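You operate a simulated robot arm through the tools that you are given. There is no shell and no other tool. Be economical: measure what you need, move in short steps, check, and stop when the job is done.

Carry out the task below with a simulated robot arm. There is one attempt and no reset: what you move stays moved.

## Task
Pull the green plug and plug the grey one in.
Fine: each socket switch is off while its plug moves; the green one stays off, the grey one ends on with its lamp lit.

It is judged by the outcome, as a careful person would: the job done as asked, and still so three seconds after it is handed in. It fails if anything else is knocked over, pushed out of place, dropped, spilled or broken.

## Robot
A 7-joint arm with a two-finger parallel gripper, hanging from a carriage that runs on a gantry, over the field with the corners [-120.4, -179.9], [7.6, -180], [7.7, 50], [-120.3, 50.1] (x, y) and turns from -311 to 376 degrees about z. Base frame: it is fixed where the carriage stands at the start and does not move with it; the origin is on the floor, on the carriage's upright axis, x ahead of it, y to its left, z up. Readings come in cm, degrees, newtons and seconds.
With the tool pointing down near the work surface it reaches from about 28 to 70 cm from the robot's upright axis, wherever it stands. Its first joint turns from -143.0 to 143.0 degrees. Places, roughly: blue plug [90, 60, 90]; blue socket switch [90, 60, 90]; door latch [80, 40, 130]; fuse switch [90, 20, 110]; green plug [90, 40, 90]; green socket switch [90, 30, 90]; grey plug [80, 10, 90]; grey socket switch [90, 10, 90]; lamp [90, 0, 90]; main switch [90, 20, 130]. Payload 1.57 kg.
Tool frame: the origin (TCP) lies between the finger pads and is the grasp point; the fingertips stand 3 cm ahead of it; z points along the fingers, y is the line along which they close. Largest opening 11 cm; finger width 2.4, thickness 1.2; the body of the gripper, 4.8 by 11.2 cm, starts 7.8 cm behind the TCP.
Orientation is told as [roll, pitch, yaw] about the base's x, y, z axes, in that order, counted from this pose: with the fingers straight down and closing along the base's y, the tool's x points along the base's -x, its y along +y and its z along -z.

## Interface
- The arm moves only by the tool nudge_tool. Its argument "steps" is a list that holds one entry, the list of rows, each a list of 7 numbers: the turn, a rotation vector about the tool's x, y, z in units of 5 degrees (1.0 is 5 degrees), then the shift along the tool's x, y, z in units of 25 mm (1.0 is 25 mm), then the closure in counts, from 0 (fully open) to 255 (shut). In form: [[[ax, ay, az, dx, dy, dz, claw], ...]]. A call has 1 to 12 rows; each row shifts and turns the commanded pose from where the row before left it, along the tool's axes as they then stand. A call with a number of a shift or a turn outside -1 to 1 is refused whole. A row lasts 0.2 s, in which the tool goes at most 5 cm and 8.6 degrees; a call with a longer step from one row to the next is refused whole, and so is a gripper value outside its range. A pose out of reach is approached as far as the arm can. The call stops where the force on the tool passes 70 N (or 10 N more than at its start, if that is more) or the arm is blocked; 0.2 s more then pass. The fingers move at their own pace (about 4.5 cm/s each) and stop on an object; they squeeze with about 24 N. The grip force told is the motor's: it shows also when the fingers shut on nothing. Time passes only in rows, and 0.2 s behind the last, so rows that do not move let the fingers close. It gives the time, the measured TCP pose, the force on the tool (base axes), the opening and the grip force at its end, in the units of the frame above (readings bear some noise), with the torque about the TCP (base axes, N m) and any sound that the robot's microphone picked up.
- Cameras (640 x 400 px; columns grow to the right, rows downward): "scene" is now at [28.44, 3.75, 179.86]; the picture's right is [0.52, -0.85, 0.00], its down [-0.67, -0.41, -0.61] and it looks along [0.52, 0.32, -0.79] (base axes); focal length 282 px, centre (320, 200). "wrist" rides on the gripper at [7, 1.6, -14.1] in the tool frame; the picture's right is [-0.23, 0.97, 0.00], its down [-0.86, -0.20, -0.48] and it looks along [-0.47, -0.11, 0.88] (tool axes); focal length 222 px, centre (320, 200). There is no depth. A picture from a camera that has moved, and an enlarged one, comes with that camera's place and axes in the base frame and with its lens.
- capture(camera): a new picture of that camera. The clock stands still meanwhile.
- slide_trunk(by): slides the trunk up (or, below 0, down) by that many cm; the arm and the scene camera ride with it, the base frame stays. It gives what a move gives, with no picture.
- steer(legs): drives the robot by 1 to 6 legs, each [ahead, left, turn to the left] in cm, cm and degrees, along the robot's own axes; the way and the turn of a leg run together, so that a leg with both is an arc; at most 150 cm and 180 degrees a leg. The arm and the cameras ride along, it lands a little off, and it stops where it bumps. It keeps to its track: a leg is cut to what the track allows. It gives what a move gives.
- head_to(pan, tilt): turns the head with the scene camera to pan (to the left, within 155 degrees either way) and tilt (down, from -29 to 69), counted from straight ahead of the robot. It gives what a move gives.
- enlarge(camera, box): a new picture of the part [left, top, right, bottom] of that camera's present view, enlarged. The clock stands still meanwhile.
- close_job(): hands the job in; it is judged then, once.

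Go step by step. Nothing tells you exact positions but the pictures and the camera data: compare them with the known pose of the tool, close in by small moves and look again before you grip or let go. The budget is 120 turns and 78 pictures, counting those below and the enlarged ones. Unless the task says otherwise, let go and move clear before handing in, and close with one line.

The tools are called after "Emit:" as name(argument=value, ...) on one line, values as JSON. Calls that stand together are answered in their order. nudge_tool: Moves the arm, as the interface text tells. Its arguments: {"type":"object","properties":{"steps":{"type":"array","items":{"type":"array","items":{"type":"array","items":{"type":"number"}}}}},"required":["steps"]} The other tools are called the same way: slide_trunk (by) slides the trunk up or down; steer (legs) drives the base; head_to (pan, tilt) turns the head that bears the scene camera; capture (camera) takes a picture; enlarge (camera, box) takes an enlarged picture of a part of a camera's view; close_job () hands the job in.

At the start:

```text
t: 0.0
position: [52.58, 39.36, 109.77]
tool_rot: [0.0, 0.0, -0.1]
contact_force: [-0.4, -0.1, -0.4]
wrist_torque: [0.01, 0.0, -0.04]
gripper_width: 11.0
grip_force: 0.0
trunk travel left (down, up): [-47.3, 12.2]
robot x, y, heading: [0.19, 0.18, -0.1]
head pan, tilt: [31.5, 52.2]
```

scene: 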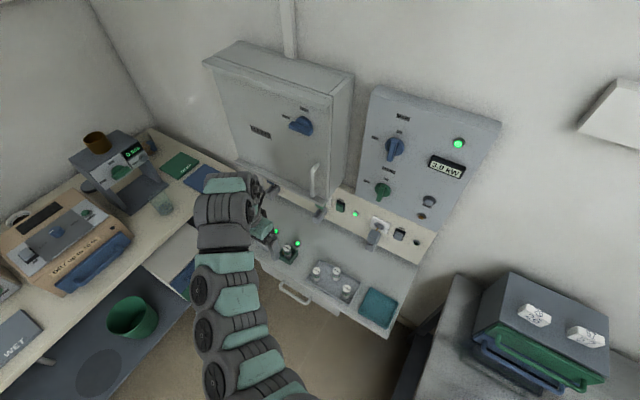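
wrist: 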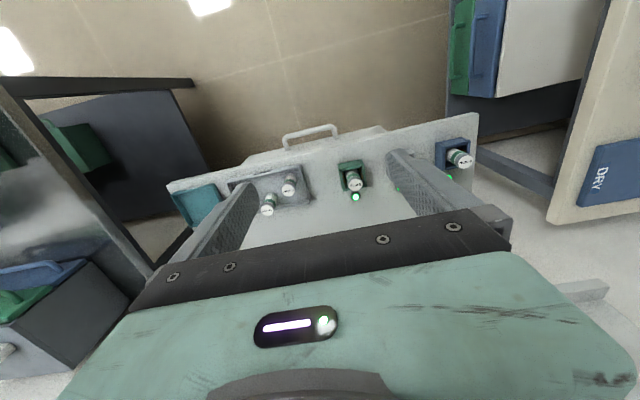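

I see a workbench with a panel of sockets at the wall and jars on the bench. I look closer at the sockets.

Emit:
enlarge(camera="scene", box=[240, 170, 440, 295])

Emit:
enlarge(camera="scene", box=[340, 80, 500, 250])

```text
3.20 times, centred on (340, 232) of scene
camera zoom: at [28.44, 3.75, 179.86], right [0.52, -0.85, 0.0], down [-0.67, -0.41, -0.61], along [0.52, 0.32, -0.79], focal length 901 px, centre (256, 96)
```

zoom: 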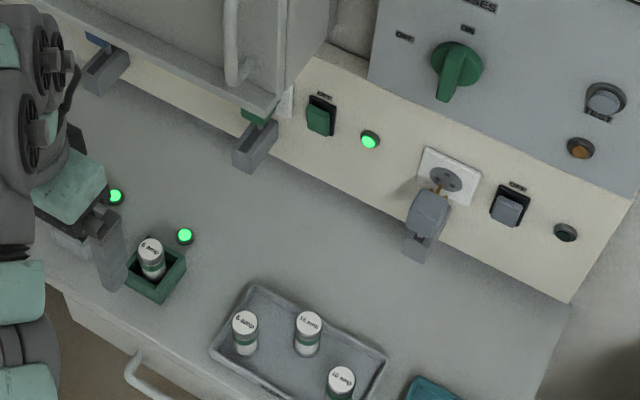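

```text
2.35 times, centred on (420, 165) of scene
camera zoom: at [28.44, 3.75, 179.86], right [0.52, -0.85, 0.0], down [-0.67, -0.41, -0.61], along [0.52, 0.32, -0.79], focal length 663 px, centre (85, 282)
```

zoom: 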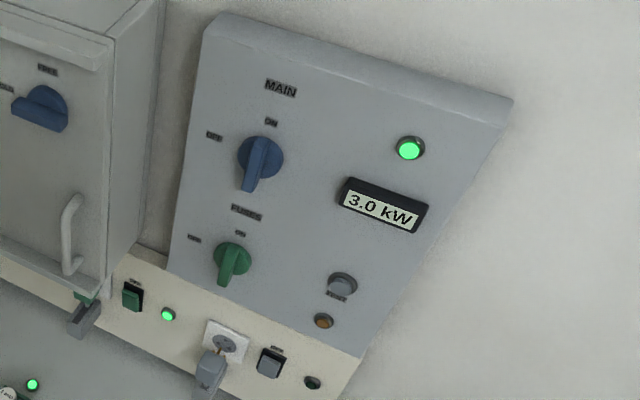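

The wall strip carries green socket (under the cabinet), its switch and lamp, then the grey socket, its switch and lamp. I turn the tool toward horizontal to face the wall.

Emit:
nudge_tool(steps=[[[0, -1, 0, 0, 0, 0, 0], [0, -1, 0, 0, 0, 0, 0], [0, -1, 0, 0, 0, 0, 0], [0, -1, 0, 0, 0, 0, 0], [0, -1, 0, 0, 0, 0, 0], [0, -1, 0, 0, 0, 0, 0], [0, -1, 0, 0, 0, 0, 0], [0, -1, 0, 0, 0, 0, 0], [0, -1, 0, 0, 0, 0, 0]]])

Emit:
nudge_tool(steps=[[[0, -1, 0, 0, 0, 0, 0], [0, -1, 0, 0, 0, 0, 0], [0, -1, 0, 0, 0, 0, 0], [0, -1, 0, 0, 0, 0, 0], [0, -1, 0, 0, 0, 0, 0], [0, -1, 0, 0, 0, 0, 0], [0, -1, 0, 0, 0, 0, 0], [0, -1, 0, 0, 0, 0, 0], [0, -1, 0, 0, 0, 0, 0]]])

Emit:
capture(camera="wrist")

Emit:
capture(camera="scene")

```text
t: 2.0
position: [52.53, 39.36, 109.64]
tool_rot: [0.0, -45.1, -0.1]
contact_force: [-0.6, -0.7, 0.4]
wrist_torque: [-0.03, 0.02, -0.02]
gripper_width: 10.99
grip_force: 0.1
trunk travel left (down, up): [-47.3, 12.2]
robot x, y, heading: [0.0, -0.3, -0.1]
head pan, tilt: [31.5, 52.2]
```

```text
t: 4.0
position: [52.58, 39.37, 109.69]
tool_rot: [139.2, -89.9, -139.1]
contact_force: [0.3, 0.3, 0.8]
wrist_torque: [0.02, 0.02, -0.02]
gripper_width: 11.0
grip_force: 0.0
trunk travel left (down, up): [-47.3, 12.2]
robot x, y, heading: [0.19, 0.15, 0.2]
head pan, tilt: [31.5, 52.2]
```

```text
73 pictures are left
camera wrist: at [38.38, 40.93, 102.72], right [0.0, 0.97, 0.23], down [-0.48, -0.2, 0.85], along [0.88, -0.11, 0.47], focal length 222 px, centre (320, 200)
```

wrist: 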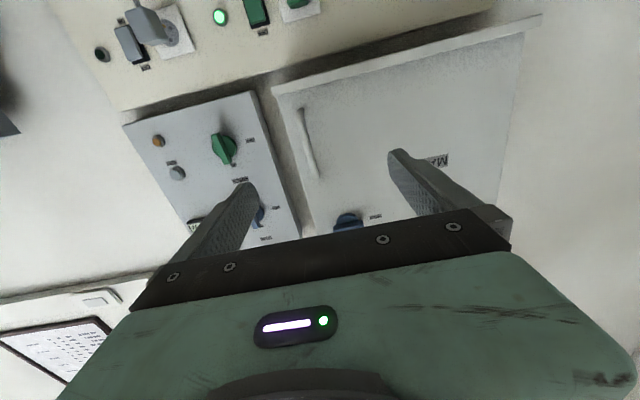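

```text
72 pictures are left
camera scene: at [28.44, 3.75, 179.86], right [0.52, -0.85, 0.0], down [-0.67, -0.41, -0.61], along [0.52, 0.32, -0.79], focal length 282 px, centre (320, 200)
```

scene: 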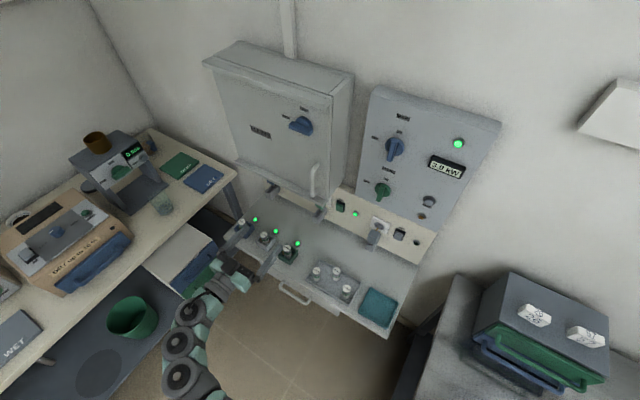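

Triangulating gives the grey switch ≈(90,7,89), green switch ≈(90,32,89), grey plug body ≈(84.5,14.7,88). I back off and lower the trunk to look under the cabinet.

Emit:
steer(legs=[[-35, 25, 0]])

Emit:
slide_trunk(by=-40)

Emit:
head_to(pan=5, tilt=32)

Emit:
capture(camera="scene")

Emit:
capture(camera="wrist")

```text
t: 6.6
position: [17.6, 63.91, 109.76]
tool_rot: [67.8, -90.0, -68.3]
contact_force: [-0.3, -1.4, 0.7]
wrist_torque: [-0.02, 0.0, 0.01]
gripper_width: 10.98
grip_force: 0.0
trunk travel left (down, up): [-47.3, 12.2]
robot x, y, heading: [-35.12, 24.6, -0.8]
head pan, tilt: [31.5, 52.2]
```

```text
t: 10.5
position: [17.66, 63.95, 69.63]
tool_rot: [81.8, -90.1, -82.2]
contact_force: [-0.2, -0.5, 0.2]
wrist_torque: [0.03, -0.01, 0.0]
gripper_width: 10.99
grip_force: 0.0
trunk travel left (down, up): [-7.3, 52.2]
robot x, y, heading: [-35.31, 24.85, -0.5]
head pan, tilt: [31.5, 52.2]
```

```text
t: 11.4
position: [17.77, 63.92, 69.72]
tool_rot: [72.3, -89.9, -72.8]
contact_force: [0.6, -0.4, 0.1]
wrist_torque: [0.02, 0.0, -0.01]
gripper_width: 10.99
grip_force: 0.0
trunk travel left (down, up): [-7.3, 52.2]
robot x, y, heading: [-34.91, 24.78, -0.4]
head pan, tilt: [5.0, 32.0]
```

```text
71 pictures are left
camera scene: at [-4.12, 25.35, 142.77], right [0.08, -1.0, 0.0], down [-0.53, -0.04, -0.85], along [0.84, 0.07, -0.53], focal length 282 px, centre (320, 200)
```

scene: 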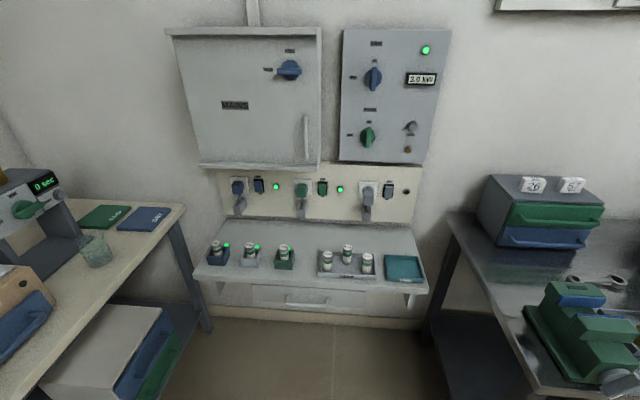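

```text
70 pictures are left
camera wrist: at [3.53, 65.6, 62.7], right [0.01, 0.97, 0.23], down [-0.48, -0.2, 0.86], along [0.88, -0.12, 0.47], focal length 222 px, centre (320, 200)
```

wrist: 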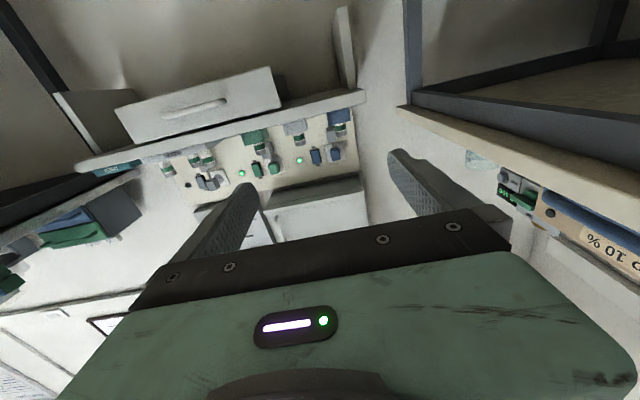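

Emit:
enlarge(camera="scene", box=[215, 160, 315, 222])

Emit:
enlarge(camera="scene", box=[310, 160, 430, 235])

Emit:
enlarge(camera="wrist", box=[160, 100, 370, 210])

```text
6.40 times, centred on (265, 191) of scene
camera zoom: at [-4.12, 25.35, 142.77], right [0.08, -1.0, 0.0], down [-0.53, -0.04, -0.85], along [0.84, 0.07, -0.53], focal length 1802 px, centre (672, 258)
```

zoom: 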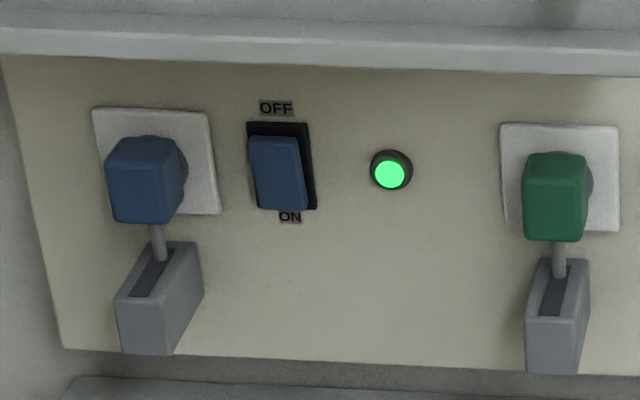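

```text
5.33 times, centred on (370, 198) of scene
camera zoom: at [-4.12, 25.35, 142.77], right [0.08, -1.0, 0.0], down [-0.53, -0.04, -0.85], along [0.84, 0.07, -0.53], focal length 1502 px, centre (53, 213)
```

zoom: 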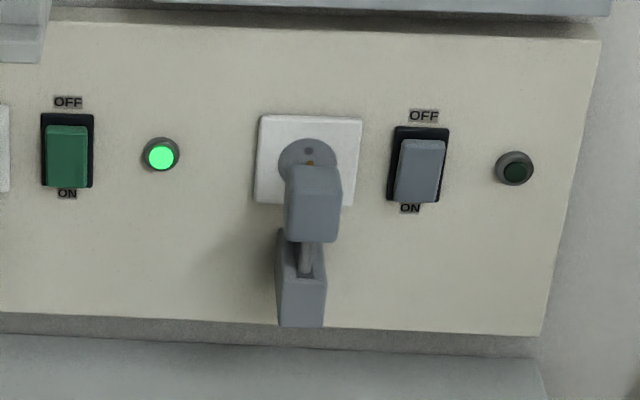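

```text
3.05 times, centred on (265, 155) of wrist
camera zoom: at [3.53, 65.6, 62.7], right [0.01, 0.97, 0.23], down [-0.48, -0.2, 0.86], along [0.88, -0.12, 0.47], focal length 677 px, centre (488, 337)
```

zoom: 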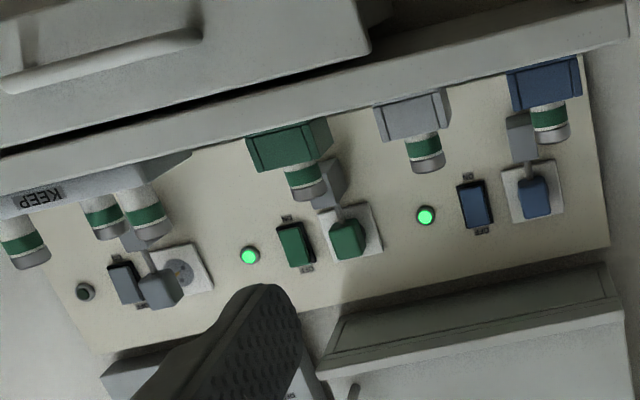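

The plugs sit on stems in slotted cradles; wall fittings are at z≈88, the cabinet bottom ≈106, the bench ≈71. I raise the trunk, tilt the tool 25° below horizontal for clearance, and bring it straight ahead of the robot.

Emit:
slide_trunk(by=25)

Emit:
nudge_tool(steps=[[[0, 1, 0, 0, -1, 0, 255], [0, 1, 0, 0, -1, 0, 255], [0, 1, 0, 0, -1, 0, 255], [0, 1, 0, 0, -1, 0, 255], [0, 1, 0, 0, -1, 0, 255], [0, 0, 0, 0, -1, 0, 255], [0, 0, 0, 0, -1, 0, 255], [0, 0, 0, 0, -1, 0, 255], [0, 0, 0, 0, -1, 0, 255], [0, 0, 0, 0, -1, 0, 255], [0, 0, 0, 0, -1, 0, 255], [0, 0, 0, 0, -1, 0, 255]]])

Emit:
nudge_tool(steps=[[[0, 0, 0, 0, -1, 0, 255], [0, 0, 0, 0, -1, 0, 255], [0, 0, 0, 0, -1, 0, 255], [0, 0, 0, 0, -0.6, 0, 255]]])

Emit:
head_to(pan=0, tilt=45)

```text
t: 13.9
position: [17.61, 63.94, 94.66]
tool_rot: [49.1, -90.1, -49.6]
contact_force: [0.5, -0.4, 0.6]
wrist_torque: [0.03, -0.02, -0.03]
gripper_width: 11.03
grip_force: 0.0
trunk travel left (down, up): [-32.3, 27.2]
robot x, y, heading: [-35.1, 24.64, -0.6]
head pan, tilt: [5.0, 32.0]
```

```text
t: 16.6
position: [17.52, 37.72, 94.63]
tool_rot: [-0.1, -65.0, -0.4]
contact_force: [0.3, 0.9, -0.5]
wrist_torque: [-0.02, 0.01, -0.02]
gripper_width: 0.02
grip_force: 21.5
out of reach, approached as far as the arm can: row 11, 12
trunk travel left (down, up): [-32.3, 27.2]
robot x, y, heading: [-35.12, 25.18, -0.1]
head pan, tilt: [5.0, 32.0]
```

```text
t: 17.6
position: [17.56, 37.74, 94.5]
tool_rot: [-0.1, -65.0, -0.4]
contact_force: [0.2, 0.1, 0.2]
wrist_torque: [0.02, 0.01, 0.0]
gripper_width: 0.02
grip_force: 21.4
out of reach, approached as far as the arm can: row 1, 2, 3, 4
trunk travel left (down, up): [-32.3, 27.2]
robot x, y, heading: [-34.84, 25.12, -0.0]
head pan, tilt: [5.0, 32.0]
```

```text
t: 18.3
position: [17.55, 37.95, 94.58]
tool_rot: [-0.1, -65.0, -0.4]
contact_force: [0.6, -0.7, -0.1]
wrist_torque: [0.02, 0.01, -0.02]
gripper_width: 0.0
grip_force: 21.0
trunk travel left (down, up): [-32.3, 27.2]
robot x, y, heading: [-35.1, 24.76, -0.5]
head pan, tilt: [0.0, 45.0]
```

The tool is now too close to the upright axis for that pose; I extend it forward and centre it.

Emit:
nudge_tool(steps=[[[0, 0, 0, -0.423, 0, 0.906, 255], [0, 0, 0, -0.423, 0, 0.906, 255], [0, 0, 0, -0.423, 0, 0.906, 255], [0, 0, 0, -0.423, 0, 0.906, 255], [0, 0, 0, -0.423, 0, 0.906, 255], [0, 0, 0, -0.423, 0, 0.906, 255], [0, 0, 0, -0.423, 0, 0.906, 255], [0, 0, 0, 0, 0, 0, 255]]])

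```text
t: 20.1
position: [35.24, 37.74, 94.59]
tool_rot: [0.0, -64.9, -0.4]
contact_force: [-0.3, -0.1, 0.2]
wrist_torque: [0.01, 0.01, 0.02]
gripper_width: 0.0
grip_force: 21.4
trunk travel left (down, up): [-32.3, 27.2]
robot x, y, heading: [-35.19, 24.69, -0.4]
head pan, tilt: [0.0, 45.0]
```

Good; now centre laterally and look.

Emit:
nudge_tool(steps=[[[0, 0, 0, 0, -1, 0, 255], [0, 0, 0, 0, -1, 0, 255], [0, 0, 0, 0, -1, 0, 255], [0, 0, 0, 0, -1, 0, 255]]])

Emit:
capture(camera="wrist")

Emit:
capture(camera="scene")

```text
t: 21.1
position: [35.2, 27.76, 94.57]
tool_rot: [0.0, -65.1, -0.5]
contact_force: [-0.3, -0.9, 0.0]
wrist_torque: [-0.03, -0.01, -0.04]
gripper_width: 0.02
grip_force: 21.4
trunk travel left (down, up): [-32.3, 27.2]
robot x, y, heading: [-35.01, 24.92, -0.3]
head pan, tilt: [0.0, 45.0]
```

```text
66 pictures are left
camera wrist: at [19.36, 29.41, 94.24], right [0.1, 0.97, 0.21], down [-0.07, -0.2, 0.98], along [0.99, -0.12, 0.05], focal length 222 px, centre (320, 200)
```

wrist: 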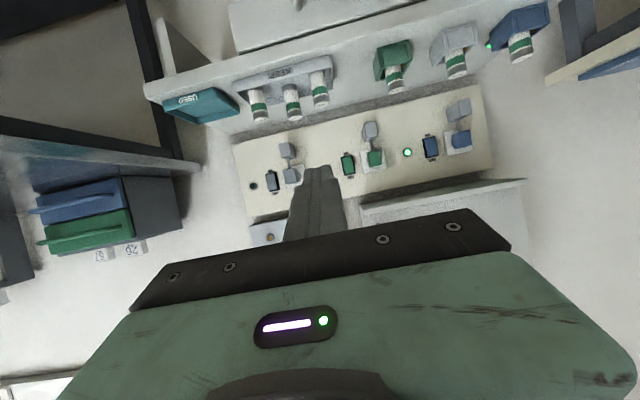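

```text
65 pictures are left
camera scene: at [-4.92, 24.56, 165.83], right [-0.01, -1.0, 0.0], down [-0.71, 0.0, -0.71], along [0.71, 0.0, -0.71], focal length 282 px, centre (320, 200)
```

scene: 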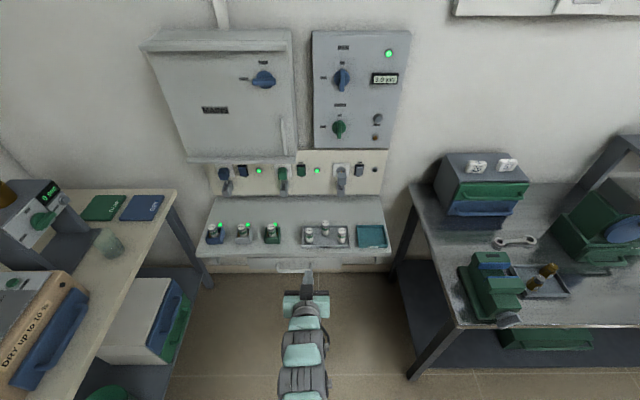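

Path clear. I reduce tilt to 15° and drive forward, with the closed tool in line with the green switch.

Emit:
nudge_tool(steps=[[[0, -1, 0, 0, 0, 0, 255], [0, -1, 0, 0, 0, 0, 255]]])

Emit:
steer(legs=[[39, 4.3, 0]])

Emit:
capture(camera="wrist")

Emit:
capture(camera="scene")

```text
t: 21.7
position: [35.17, 27.7, 94.68]
tool_rot: [0.1, -75.1, -0.5]
contact_force: [0.2, -0.6, -0.7]
wrist_torque: [0.02, 0.02, 0.03]
gripper_width: 0.0
grip_force: 20.8
trunk travel left (down, up): [-32.3, 27.2]
robot x, y, heading: [-35.19, 24.84, -0.4]
head pan, tilt: [0.0, 45.0]
```

```text
t: 24.1
position: [73.92, 31.75, 94.52]
tool_rot: [0.0, -75.0, -0.4]
contact_force: [0.2, -1.0, 0.8]
wrist_torque: [-0.01, 0.0, 0.01]
gripper_width: 0.0
grip_force: 21.2
trunk travel left (down, up): [-32.3, 27.2]
robot x, y, heading: [3.28, 29.48, -0.3]
head pan, tilt: [0.0, 45.0]
```

```text
64 pictures are left
camera wrist: at [58.38, 33.51, 91.48], right [0.06, 0.97, 0.22], down [-0.24, -0.2, 0.95], along [0.97, -0.11, 0.22], focal length 222 px, centre (320, 200)
```

wrist: 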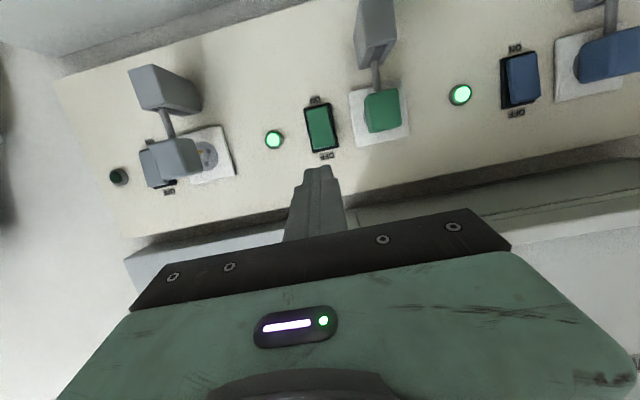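

```text
63 pictures are left
camera scene: at [33.82, 28.63, 165.83], right [-0.01, -1.0, 0.0], down [-0.71, 0.0, -0.71], along [0.71, 0.0, -0.71], focal length 282 px, centre (320, 200)
```

scene: 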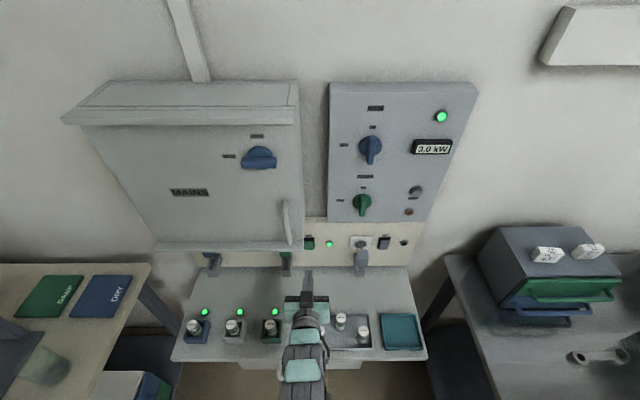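

Emit:
enlarge(camera="wrist", box=[260, 60, 420, 160])

Emit:
enlarge(camera="wrist", box=[100, 110, 260, 210])

Emit:
enlarge(camera="scene", box=[280, 215, 430, 305])

```text
4.00 times, centred on (340, 110) of wrist
camera zoom: at [58.38, 33.51, 91.48], right [0.06, 0.97, 0.22], down [-0.24, -0.2, 0.95], along [0.97, -0.11, 0.22], focal length 888 px, centre (240, 560)
```

zoom: 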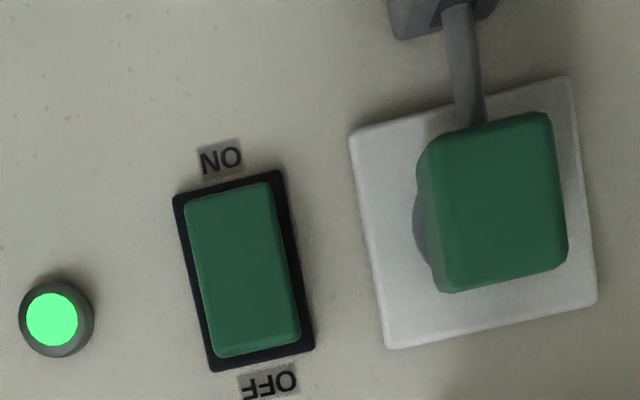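

```text
4.00 times, centred on (180, 160) of wrist
camera zoom: at [58.38, 33.51, 91.48], right [0.06, 0.97, 0.22], down [-0.24, -0.2, 0.95], along [0.97, -0.11, 0.22], focal length 888 px, centre (880, 360)
```

zoom: 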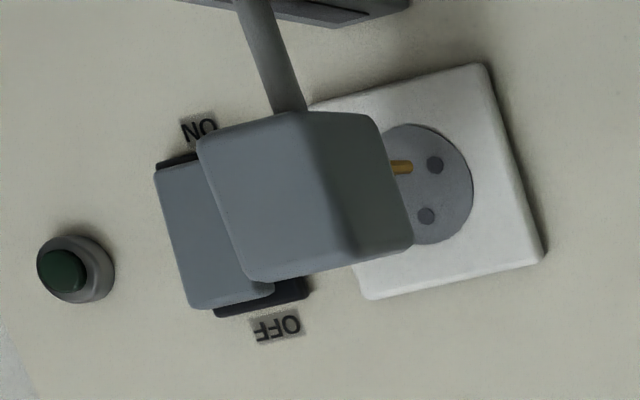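

```text
4.27 times, centred on (355, 260) of scene
camera zoom: at [33.82, 28.63, 165.83], right [-0.01, -1.0, 0.0], down [-0.71, 0.0, -0.71], along [0.71, 0.0, -0.71], focal length 1202 px, centre (171, -56)
```

zoom: 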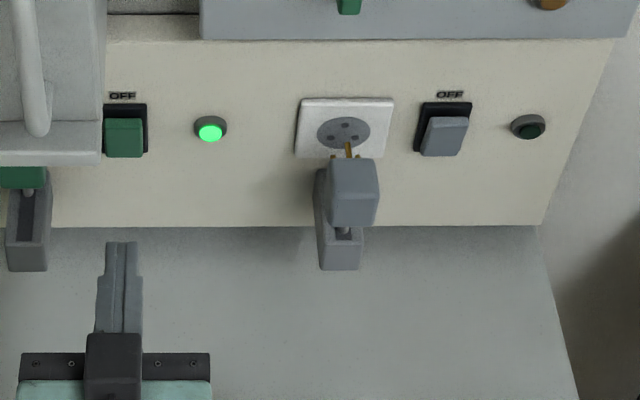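

I take the green rocker's OFF end (top) to be at about (89, 32.5, 90.7). I line up in front of it.

Emit:
nudge_tool(steps=[[[0, 0, 0, 0.179, 0.07, 0.877, 255], [0, 0, 0, 0.179, 0.07, 0.877, 255], [0, 0, 0, 0.179, 0.07, 0.877, 255], [0, 0, 0, 0.179, 0.07, 0.877, 255], [0, 0, 0, 0, 0, 0, 255]]])

Emit:
capture(camera="wrist")

```text
t: 25.4
position: [81.88, 32.52, 90.52]
tool_rot: [0.0, -75.0, -0.3]
contact_force: [-0.6, -0.3, 0.8]
wrist_torque: [-0.03, -0.01, -0.03]
gripper_width: 0.0
grip_force: 21.4
trunk travel left (down, up): [-32.3, 27.2]
robot x, y, heading: [3.77, 29.14, -0.1]
head pan, tilt: [0.0, 45.0]
```

```text
59 pictures are left
camera wrist: at [66.43, 34.27, 87.44], right [0.06, 0.97, 0.22], down [-0.24, -0.2, 0.95], along [0.97, -0.11, 0.22], focal length 222 px, centre (320, 200)
```

wrist: 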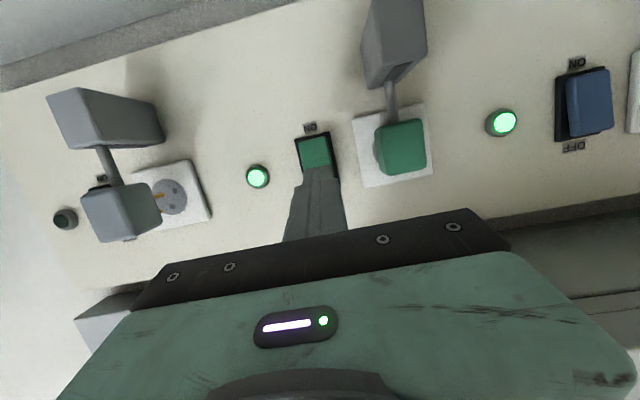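

Tip is in line with the OFF end; I push forward gently.

Emit:
nudge_tool(steps=[[[0, 0, 0, -0.041, 0, 0.155, 255], [0, 0, 0, -0.041, 0, 0.155, 255], [0, 0, 0, -0.041, 0, 0.155, 255], [0, 0, 0, -0.041, 0, 0.155, 255], [0, 0, 0, -0.041, 0, 0.155, 255], [0, 0, 0, -0.041, 0, 0.155, 255], [0, 0, 0, -0.041, 0, 0.155, 255], [0, 0, 0, -0.041, 0, 0.155, 255]]])

```text
t: 27.1
position: [85.29, 32.6, 90.6]
tool_rot: [0.0, -75.1, -0.4]
contact_force: [-0.8, 0.0, 0.1]
wrist_torque: [0.01, -0.02, 0.0]
gripper_width: 0.04
grip_force: 21.4
trunk travel left (down, up): [-32.3, 27.2]
robot x, y, heading: [3.27, 28.96, 0.0]
head pan, tilt: [0.0, 45.0]
```

Emit:
nudge_tool(steps=[[[0, 0, 0, -0.03, 0, 0.112, 255], [0, 0, 0, -0.03, 0, 0.112, 255], [0, 0, 0, -0.03, 0, 0.112, 255], [0, 0, 0, -0.03, 0, 0.112, 255]]])

Emit:
enlarge(camera="wrist", box=[220, 80, 460, 230])

```text
t: 28.1
position: [85.99, 32.5, 90.41]
tool_rot: [0.1, -75.0, -0.4]
contact_force: [-29.9, -0.4, 17.4]
wrist_torque: [0.03, -0.68, -0.02]
gripper_width: 0.0
grip_force: 21.4
trunk travel left (down, up): [-32.3, 27.2]
robot x, y, heading: [3.52, 28.77, -0.1]
head pan, tilt: [0.0, 45.0]
```

```text
2.67 times, centred on (340, 155) of wrist
camera zoom: at [70.39, 34.18, 87.35], right [0.06, 0.97, 0.22], down [-0.24, -0.2, 0.95], along [0.97, -0.11, 0.22], focal length 592 px, centre (267, 320)
```

zoom: 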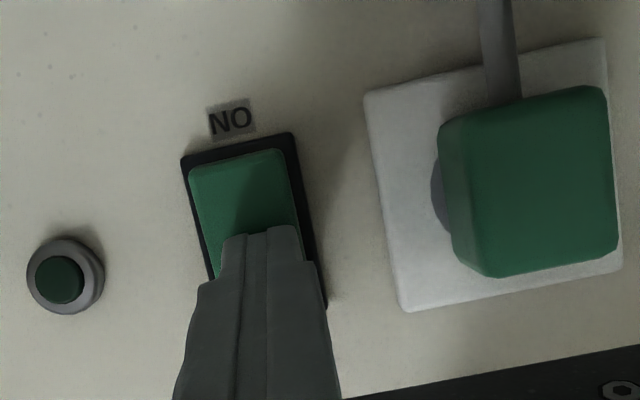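

The green lamp went out; the green socket is off. I back off and move in front of the green plug, opening to about 7 cm.

Emit:
nudge_tool(steps=[[[0, 0, 0, 0.207, 0, -0.773, 255], [0, 0, 0, 0.207, 0, -0.773, 255], [0, 0, 0, 0.207, 0, -0.773, 255], [0, 0, 0, 0.087, 0.77, 0.023, 93], [0, 0, 0, 0.087, 0.77, 0.023, 93], [0, 0, 0, 0.087, 0.77, 0.023, 93], [0, 0, 0, 0.087, 0.77, 0.023, 93], [0, 0, 0, 0, 0, 0, 93]]])

Emit:
capture(camera="wrist")

```text
t: 29.9
position: [80.38, 40.16, 89.67]
tool_rot: [-0.1, -75.1, -0.2]
contact_force: [0.6, -0.5, -0.5]
wrist_torque: [-0.01, -0.01, -0.02]
gripper_width: 6.95
grip_force: 0.2
trunk travel left (down, up): [-32.3, 27.2]
robot x, y, heading: [3.81, 28.97, -0.3]
head pan, tilt: [0.0, 45.0]
```

```text
57 pictures are left
camera wrist: at [64.84, 41.88, 86.55], right [0.06, 0.97, 0.22], down [-0.24, -0.2, 0.95], along [0.97, -0.11, 0.22], focal length 222 px, centre (320, 200)
```

wrist: 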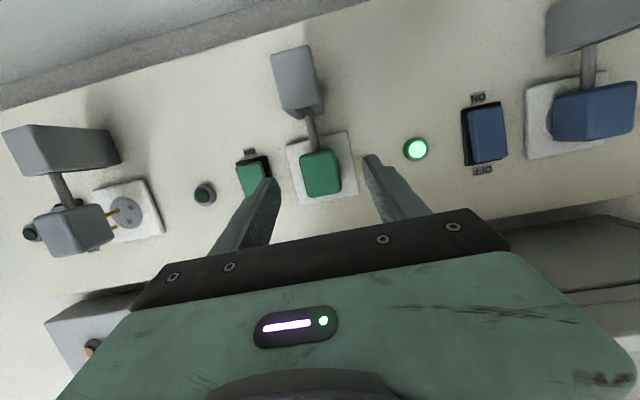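

The plug is centred between the fingers. I move in around it and close.

Emit:
nudge_tool(steps=[[[0, 0, 0, -0.083, 0, 0.309, 93], [0, 0, 0, -0.083, 0, 0.309, 93], [0, 0, 0, -0.083, 0, 0.309, 93], [0, 0, 0, -0.083, 0, 0.309, 93], [0, 0, 0, -0.083, 0, 0.309, 93], [0, 0, 0, -0.083, 0, 0.309, 93], [0, 0, 0, -0.083, 0, 0.309, 93], [0, 0, 0, 0, 0, 0, 93]]])

Emit:
capture(camera="wrist")

```text
t: 31.8
position: [85.85, 40.22, 89.73]
tool_rot: [0.1, -74.9, -0.4]
contact_force: [0.4, 1.1, 0.8]
wrist_torque: [0.04, -0.01, -0.01]
gripper_width: 6.99
grip_force: 0.0
trunk travel left (down, up): [-32.3, 27.2]
robot x, y, heading: [3.96, 29.26, -0.2]
head pan, tilt: [0.0, 45.0]
```

```text
56 pictures are left
camera wrist: at [70.39, 41.87, 86.62], right [0.06, 0.97, 0.22], down [-0.24, -0.2, 0.95], along [0.97, -0.11, 0.22], focal length 222 px, centre (320, 200)
```

wrist: 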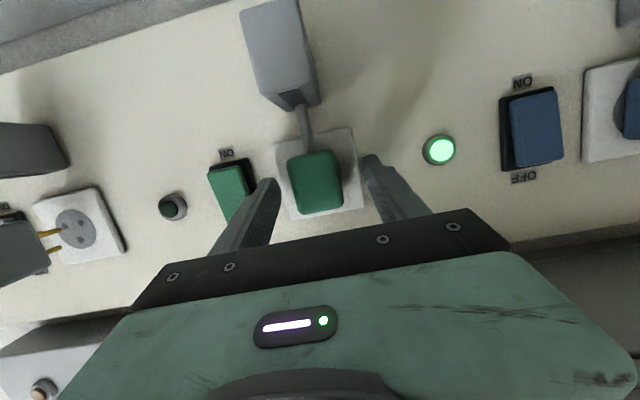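

Emit:
nudge_tool(steps=[[[0, 0, 0, -0.05, 0, 0.186, 93], [0, 0, 0, 0, 0, 0, 255], [0, 0, 0, 0, 0, 0, 255], [0, 0, 0, 0, 0, 0, 255], [0, 0, 0, 0, 0, 0, 255]]])

Emit:
capture(camera="wrist")

```text
t: 33.0
position: [86.41, 39.92, 89.7]
tool_rot: [-0.3, -75.1, -0.2]
contact_force: [-2.0, -5.5, 2.2]
wrist_torque: [0.23, 0.04, 0.58]
gripper_width: 3.58
grip_force: 32.5
trunk travel left (down, up): [-32.3, 27.2]
robot x, y, heading: [3.56, 29.17, -0.2]
head pan, tilt: [0.0, 45.0]
```

```text
55 pictures are left
camera wrist: at [70.91, 41.67, 86.63], right [0.06, 0.97, 0.22], down [-0.24, -0.2, 0.95], along [0.97, -0.11, 0.22], focal length 222 px, centre (320, 200)
```

wrist: 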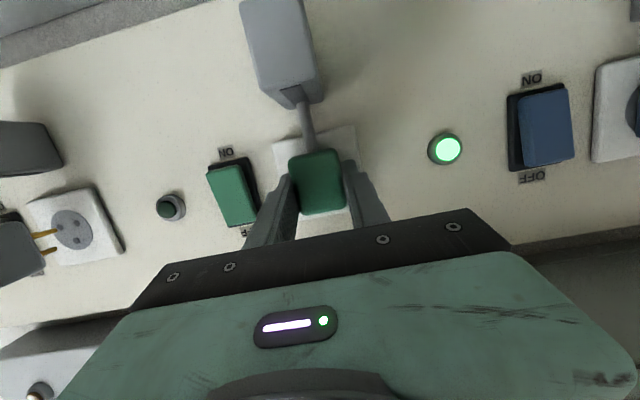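

Gripped (3.6 cm). I pull straight out along −x in small steps.

Emit:
nudge_tool(steps=[[[0, 0, 0, 0, -0.1, 0, 255], [0, 0, 0, 0.052, 0, -0.193, 255], [0, 0, 0, 0.052, 0, -0.193, 255], [0, 0, 0, 0.052, 0, -0.193, 255], [0, 0, 0, 0.052, 0, -0.193, 255], [0, 0, 0, 0.052, 0, -0.193, 255], [0, 0, 0, 0.052, 0, -0.193, 255]]])

Emit:
capture(camera="wrist")

```text
t: 34.5
position: [83.5, 39.97, 89.81]
tool_rot: [0.0, -75.1, -0.3]
contact_force: [-1.2, -0.2, 9.1]
wrist_torque: [0.27, 0.79, 0.54]
gripper_width: 3.56
grip_force: 42.2
trunk travel left (down, up): [-32.3, 27.2]
robot x, y, heading: [3.75, 29.06, -0.4]
head pan, tilt: [0.0, 45.0]
```

```text
54 pictures are left
camera wrist: at [68.06, 41.66, 86.63], right [0.06, 0.97, 0.22], down [-0.24, -0.2, 0.95], along [0.97, -0.11, 0.22], focal length 222 px, centre (320, 200)
```

wrist: 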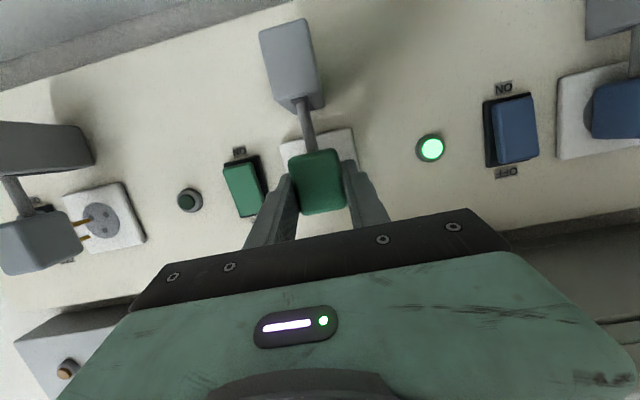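

Emit:
nudge_tool(steps=[[[0, 0, 0, 0.052, 0, -0.193, 255], [0, 0, 0, 0.052, 0, -0.193, 255], [0, 0, 0, 0.052, 0, -0.193, 255], [0, 0, 0, 0, 0, 0, 255]]])

Emit:
enlarge(camera="scene", box=[200, 215, 430, 355])

```text
t: 35.5
position: [82.36, 39.97, 89.85]
tool_rot: [0.3, -75.1, -0.5]
contact_force: [32.4, 4.3, -14.0]
wrist_torque: [-0.08, 0.17, 0.21]
gripper_width: 3.52
grip_force: 42.9
trunk travel left (down, up): [-32.3, 27.2]
robot x, y, heading: [3.64, 28.88, -0.3]
head pan, tilt: [0.0, 45.0]
```

```text
2.78 times, centred on (315, 285) of scene
camera zoom: at [34.05, 28.67, 165.93], right [-0.01, -1.0, 0.0], down [-0.7, 0.0, -0.71], along [0.71, 0.0, -0.7], focal length 784 px, centre (334, -36)
```

zoom: 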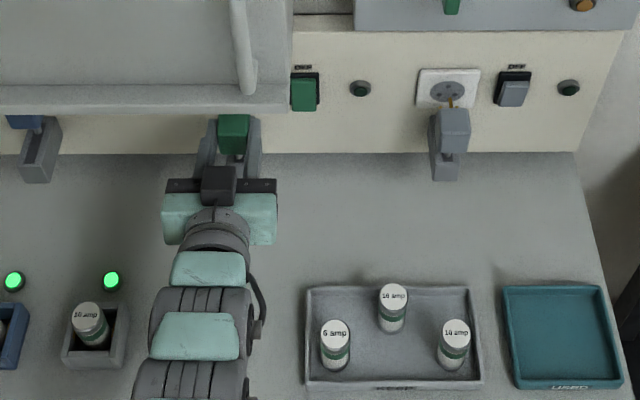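

The slide hit its end stop at the same distance the grey plug stands out. I release and back off.

Emit:
nudge_tool(steps=[[[0, 0, 0, -0.02, 0, 0.07, 255], [0, 0, 0, 0, 0, 0, 93], [0, 0, 0, 0, 0, 0, 93], [0, 0, 0, 0, 0, 0, 93], [0, 0, 0, 0.207, 0, -0.773, 93], [0, 0, 0, 0.207, 0, -0.773, 93], [0, 0, 0, 0.207, 0, -0.773, 93], [0, 0, 0, 0.207, 0, -0.773, 93], [0, 0, 0, 0, 0, 0, 93]]])

Emit:
capture(camera="wrist")

```text
t: 37.5
position: [73.89, 40.08, 89.63]
tool_rot: [0.1, -75.1, -0.4]
contact_force: [0.2, -0.5, 0.0]
wrist_torque: [0.03, -0.01, -0.03]
gripper_width: 6.99
grip_force: 0.0
trunk travel left (down, up): [-32.3, 27.2]
robot x, y, heading: [3.55, 28.95, -0.2]
head pan, tilt: [0.0, 45.0]
```

```text
52 pictures are left
camera wrist: at [58.56, 41.74, 86.61], right [0.06, 0.97, 0.22], down [-0.24, -0.2, 0.95], along [0.97, -0.11, 0.22], focal length 222 px, centre (320, 200)
```

wrist: 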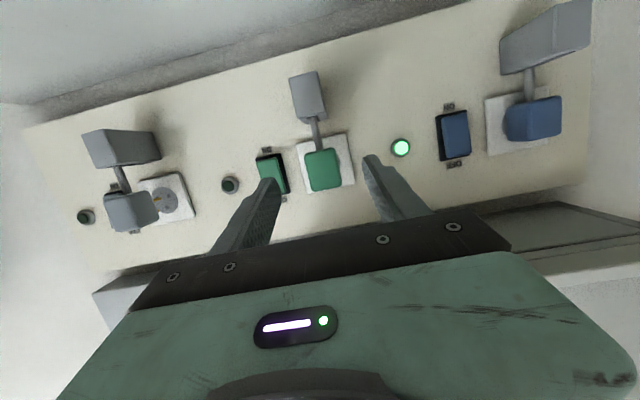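

Green is out. I drive right to face the grey switch, fingers shut.

Emit:
steer(legs=[[0, -32.8, 0]])

Emit:
nudge_tool(steps=[[[0, 0, 0, -0.186, 0, -0.05, 255], [0, 0, 0, -0.186, 0, -0.05, 255], [0, 0, 0, 0, 0, 0, 255], [0, 0, 0, 0, 0, 0, 255], [0, 0, 0, 0, 0, 0, 255], [0, 0, 0, 0, 0, 0, 255]]])

Emit:
capture(camera="wrist")

Emit:
capture(camera="scene")

```text
t: 39.7
position: [73.92, 7.23, 89.62]
tool_rot: [0.1, -75.0, -0.5]
contact_force: [-1.5, 0.3, -0.2]
wrist_torque: [0.03, -0.03, 0.02]
gripper_width: 7.0
grip_force: 0.0
trunk travel left (down, up): [-32.3, 27.2]
robot x, y, heading: [3.48, -3.44, -0.4]
head pan, tilt: [0.0, 45.0]
```

```text
t: 41.1
position: [73.83, 7.42, 90.71]
tool_rot: [0.0, -75.0, -0.5]
contact_force: [-0.5, -0.4, -0.7]
wrist_torque: [-0.05, 0.01, -0.01]
gripper_width: 0.01
grip_force: 21.1
trunk travel left (down, up): [-32.3, 27.2]
robot x, y, heading: [3.73, -3.28, -0.7]
head pan, tilt: [0.0, 45.0]
```

```text
51 pictures are left
camera wrist: at [58.43, 9.02, 87.61], right [0.07, 0.97, 0.22], down [-0.24, -0.2, 0.95], along [0.97, -0.12, 0.22], focal length 222 px, centre (320, 200)
```

wrist: 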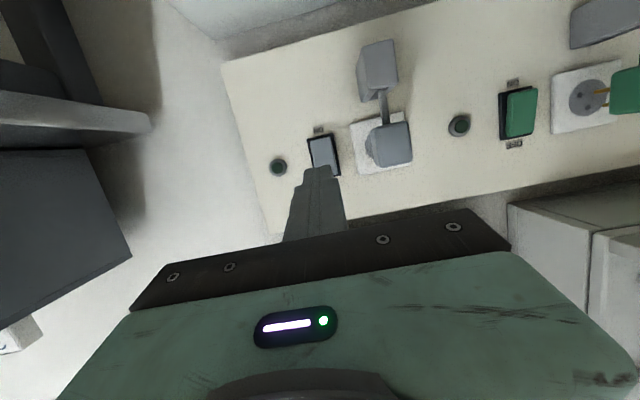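

```text
50 pictures are left
camera scene: at [33.6, -3.99, 165.83], right [-0.01, -1.0, 0.0], down [-0.71, 0.01, -0.71], along [0.71, -0.01, -0.71], focal length 282 px, centre (320, 200)
```

scene: 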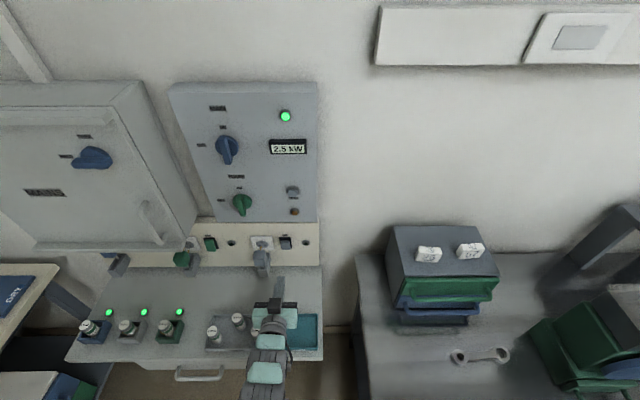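

Display dropped to 2.5 kW. I now press the grey rocker's OFF end (top, ~(89,7,90.8)) so that it is surely off before plugging.

Emit:
nudge_tool(steps=[[[0, 0, 0, -0.207, -0.04, 0.773, 255], [0, 0, 0, -0.207, -0.04, 0.773, 255], [0, 0, 0, -0.207, -0.04, 0.773, 255], [0, 0, 0, -0.207, -0.04, 0.773, 255], [0, 0, 0, -0.041, 0, 0.155, 255], [0, 0, 0, -0.041, 0, 0.155, 255], [0, 0, 0, -0.041, 0, 0.155, 255], [0, 0, 0, 0, 0, 0, 255]]])

Emit:
enlarge(camera="wrist", box=[240, 80, 480, 230])

```text
t: 42.9
position: [82.99, 6.83, 90.55]
tool_rot: [0.0, -74.9, -0.5]
contact_force: [0.5, 1.0, 0.5]
wrist_torque: [0.01, -0.01, 0.01]
gripper_width: 0.0
grip_force: 21.3
trunk travel left (down, up): [-32.3, 27.2]
robot x, y, heading: [3.45, -3.92, -0.5]
head pan, tilt: [0.0, 45.0]
```

```text
2.67 times, centred on (360, 155) of wrist
camera zoom: at [67.71, 8.51, 87.58], right [0.07, 0.97, 0.22], down [-0.24, -0.2, 0.95], along [0.97, -0.12, 0.22], focal length 592 px, centre (213, 320)
```

zoom: 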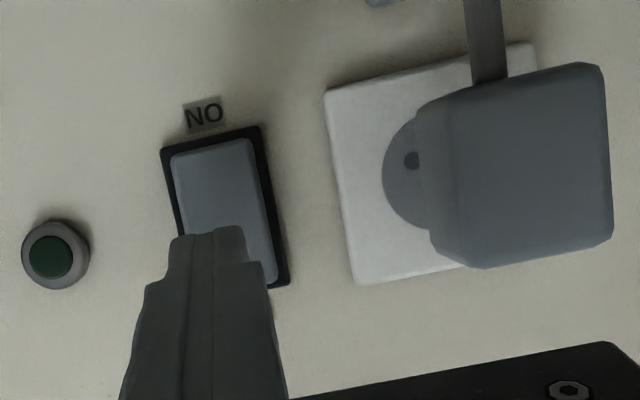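

Emit:
nudge_tool(steps=[[[0, 0, 0, -0.041, 0.1, 0.155, 255], [0, 0, 0, -0.041, 0, 0.155, 255], [0, 0, 0, -0.041, 0, 0.155, 255], [0, 0, 0, -0.041, 0, 0.155, 255], [0, 0, 0, -0.041, 0, 0.155, 255], [0, 0, 0, -0.041, 0, 0.155, 255], [0, 0, 0, -0.03, 0, 0.112, 255], [0, 0, 0, -0.03, 0, 0.112, 255]]])

Emit:
enlarge(camera="wrist", box=[240, 80, 480, 230])

```text
t: 44.7
position: [85.95, 7.11, 90.64]
tool_rot: [0.0, -75.2, -0.5]
contact_force: [-22.6, -2.9, 12.3]
wrist_torque: [-0.03, -0.69, -0.09]
gripper_width: 0.0
grip_force: 20.9
trunk travel left (down, up): [-32.3, 27.2]
robot x, y, heading: [3.02, -3.24, -0.3]
head pan, tilt: [0.0, 45.0]
```

```text
2.67 times, centred on (360, 155) of wrist
camera zoom: at [70.42, 8.87, 87.56], right [0.07, 0.97, 0.22], down [-0.24, -0.2, 0.95], along [0.97, -0.12, 0.22], focal length 592 px, centre (213, 320)
```

zoom: 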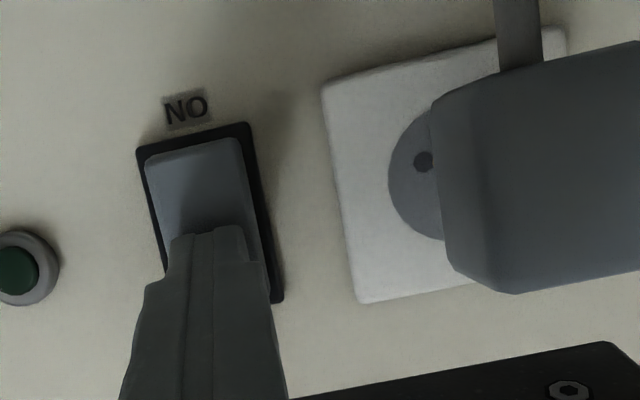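

The rocker tipped over, so it had been on; now it is off. I back away and line up on the grey plug with the fingers opening.

Emit:
nudge_tool(steps=[[[0, 0, 0, 0.207, 0, -0.773, 255], [0, 0, 0, 0.207, 0, -0.773, 255], [0, 0, 0, 0.207, 0, -0.773, 255], [0, 0, 0, 0.207, 0, -0.773, 255], [0, 0, 0, 0.207, 0, -0.773, 255], [0, 0, 0, 0.1, 1, 0.03, 93], [0, 0, 0, 0.1, 1, 0.03, 93], [0, 0, 0, 0.1, 1, 0.03, 93], [0, 0, 0, 0, 0, 0, 93], [0, 0, 0, 0, 0, 0, 93]]])

Emit:
capture(camera="wrist")

```text
t: 46.9
position: [76.36, 14.7, 89.98]
tool_rot: [0.0, -74.9, -0.5]
contact_force: [-0.2, -0.7, 1.0]
wrist_torque: [0.01, -0.01, -0.01]
gripper_width: 7.01
grip_force: 0.1
trunk travel left (down, up): [-32.3, 27.2]
robot x, y, heading: [3.36, -3.29, -0.6]
head pan, tilt: [0.0, 45.0]
```

```text
47 pictures are left
camera wrist: at [60.8, 16.44, 86.84], right [0.07, 0.97, 0.22], down [-0.24, -0.2, 0.95], along [0.97, -0.12, 0.22], focal length 222 px, centre (320, 200)
```

wrist: 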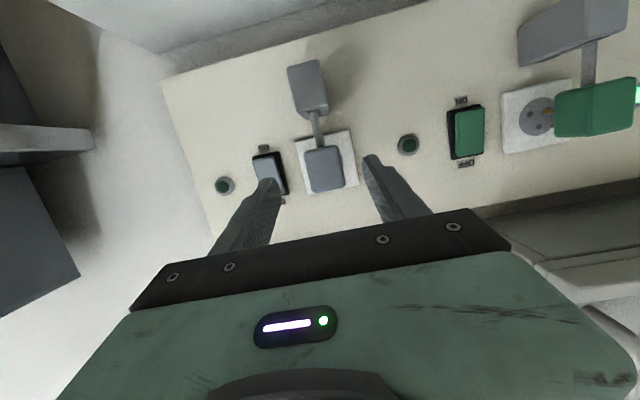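

Emit:
nudge_tool(steps=[[[0, 0, 0, -0.09, 0, 0.396, 93], [0, 0, 0, -0.09, 0, 0.396, 93], [0, 0, 0, -0.09, 0, 0.396, 93], [0, 0, 0, -0.09, 0, 0.396, 93], [0, 0, 0, -0.09, 0, 0.396, 93], [0, 0, 0, -0.09, 0, 0.396, 93], [0, 0, 0, 0, 0, 0, 93]]])

Emit:
capture(camera="wrist")

```text
t: 48.5
position: [82.33, 14.52, 89.67]
tool_rot: [0.0, -74.9, -0.5]
contact_force: [-0.9, 0.2, -0.8]
wrist_torque: [-0.01, 0.0, -0.02]
gripper_width: 6.99
grip_force: 0.0
trunk travel left (down, up): [-32.3, 27.2]
robot x, y, heading: [3.53, -3.59, -0.8]
head pan, tilt: [0.0, 45.0]
```

```text
46 pictures are left
camera wrist: at [66.83, 16.31, 86.58], right [0.07, 0.97, 0.22], down [-0.24, -0.2, 0.95], along [0.97, -0.12, 0.22], focal length 222 px, centre (320, 200)
```

wrist: 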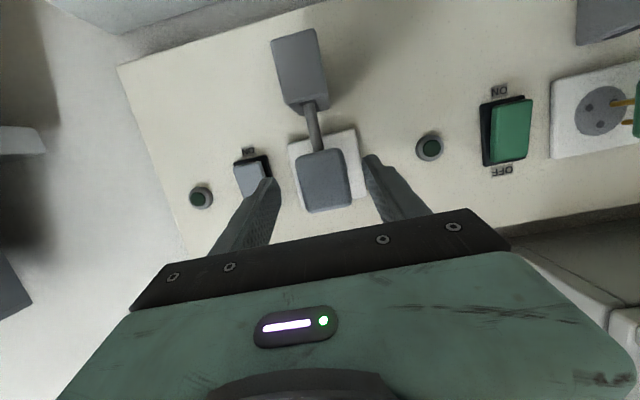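

Emit:
nudge_tool(steps=[[[0, 0, 0, 0, 0.1, 0, 93], [0, 0, 0, 0, 0, 0, 255], [0, 0, 0, 0, 0, 0, 255], [0, 0, 0, 0, 0, 0, 255], [0, 0, 0, 0, 0, 0, 255], [0, 0, 0, 0, 0, 0, 255]]])

Emit:
capture(camera="wrist")

```text
t: 49.9
position: [82.26, 14.98, 89.6]
tool_rot: [0.1, -74.9, -0.5]
contact_force: [0.7, 1.9, -0.5]
wrist_torque: [0.02, -0.01, 0.51]
gripper_width: 3.54
grip_force: 41.2
trunk travel left (down, up): [-32.3, 27.2]
robot x, y, heading: [3.66, -3.73, -0.7]
head pan, tilt: [0.0, 45.0]
```

```text
45 pictures are left
camera wrist: at [66.8, 16.69, 86.5], right [0.07, 0.97, 0.22], down [-0.24, -0.2, 0.95], along [0.97, -0.12, 0.22], focal length 222 px, centre (320, 200)
```

wrist: 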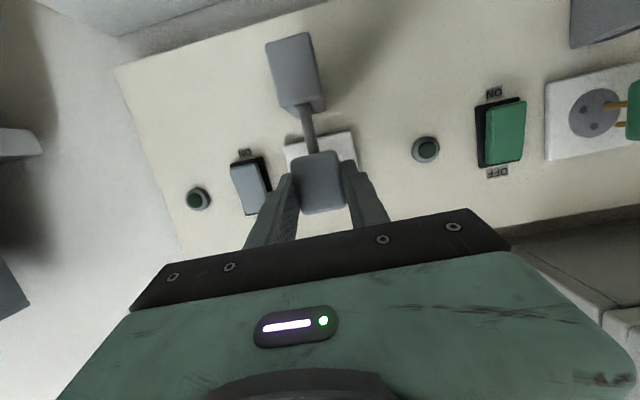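

Gripped. I push it straight in along +x in small steps (about 4 cm travel).

Emit:
nudge_tool(steps=[[[0, 0, 0, -0.041, 0, 0.155, 255], [0, 0, 0, -0.041, 0, 0.155, 255], [0, 0, 0, -0.041, 0, 0.155, 255], [0, 0, 0, -0.041, 0, 0.155, 255], [0, 0, 0, -0.041, 0, 0.155, 255], [0, 0, 0, -0.041, 0, 0.155, 255], [0, 0, 0, -0.041, 0, 0.155, 255], [0, 0, 0, -0.041, 0, 0.155, 255]]])

Emit:
capture(camera="wrist")

```text
t: 51.7
position: [85.66, 15.04, 89.63]
tool_rot: [0.3, -74.9, -0.7]
contact_force: [3.3, 6.1, 2.8]
wrist_torque: [0.28, 0.44, 0.7]
gripper_width: 3.51
grip_force: 42.2
trunk travel left (down, up): [-32.3, 27.2]
robot x, y, heading: [3.66, -3.35, -0.6]
head pan, tilt: [0.0, 45.0]
```

```text
44 pictures are left
camera wrist: at [70.15, 16.7, 86.5], right [0.07, 0.97, 0.22], down [-0.24, -0.2, 0.95], along [0.97, -0.12, 0.22], focal length 222 px, centre (320, 200)
```

wrist: 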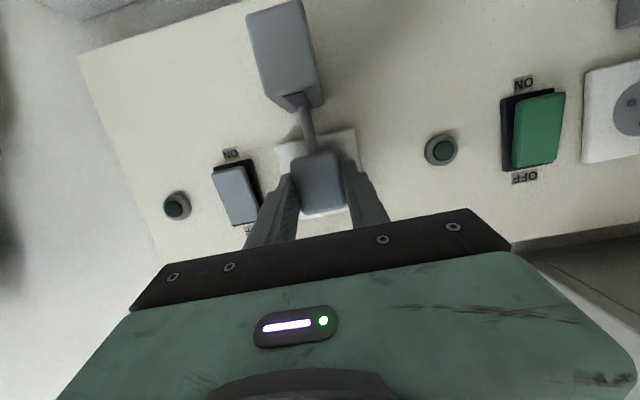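

Emit:
nudge_tool(steps=[[[0, 0, 0, -0.021, 0, 0.078, 255], [0, 0, 0, -0.021, 0, 0.078, 255], [0, 0, 0, -0.021, 0, 0.078, 255], [0, 0, 0, -0.021, 0, 0.078, 255], [0, 0, 0, -0.021, 0, 0.078, 255]]])

Emit:
capture(camera="wrist")

Emit:
enlarge(camera="scene", box=[160, 210, 340, 320])

```text
t: 52.9
position: [86.09, 15.0, 89.43]
tool_rot: [0.4, -75.1, -0.8]
contact_force: [-46.9, 1.9, 38.1]
wrist_torque: [-0.39, -0.67, 0.03]
gripper_width: 3.55
grip_force: 42.5
trunk travel left (down, up): [-32.3, 27.2]
robot x, y, heading: [3.52, -3.75, -0.5]
head pan, tilt: [0.0, 45.0]
```

```text
43 pictures are left
camera wrist: at [70.56, 16.72, 86.4], right [0.07, 0.97, 0.22], down [-0.24, -0.2, 0.95], along [0.97, -0.12, 0.22], focal length 222 px, centre (320, 200)
```

wrist: 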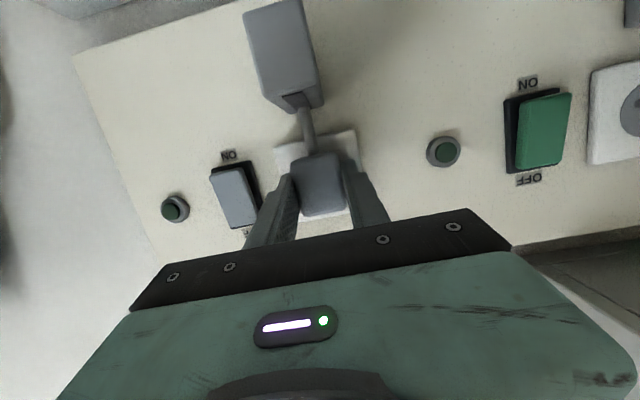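

```text
3.56 times, centred on (250, 265) of scene
camera zoom: at [33.35, -3.92, 165.77], right [-0.01, -1.0, 0.0], down [-0.71, 0.01, -0.7], along [0.7, 0.0, -0.71], focal length 1001 px, centre (569, -31)
```

zoom: 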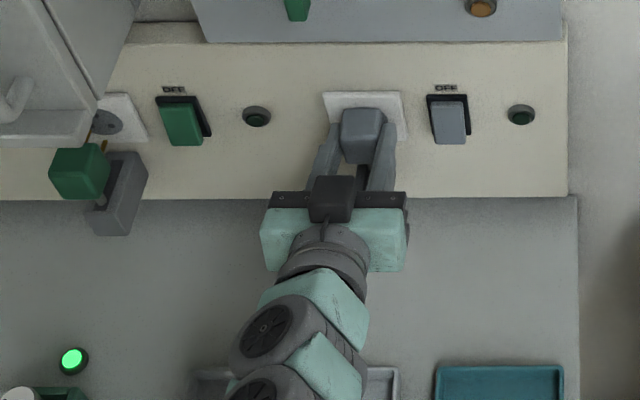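

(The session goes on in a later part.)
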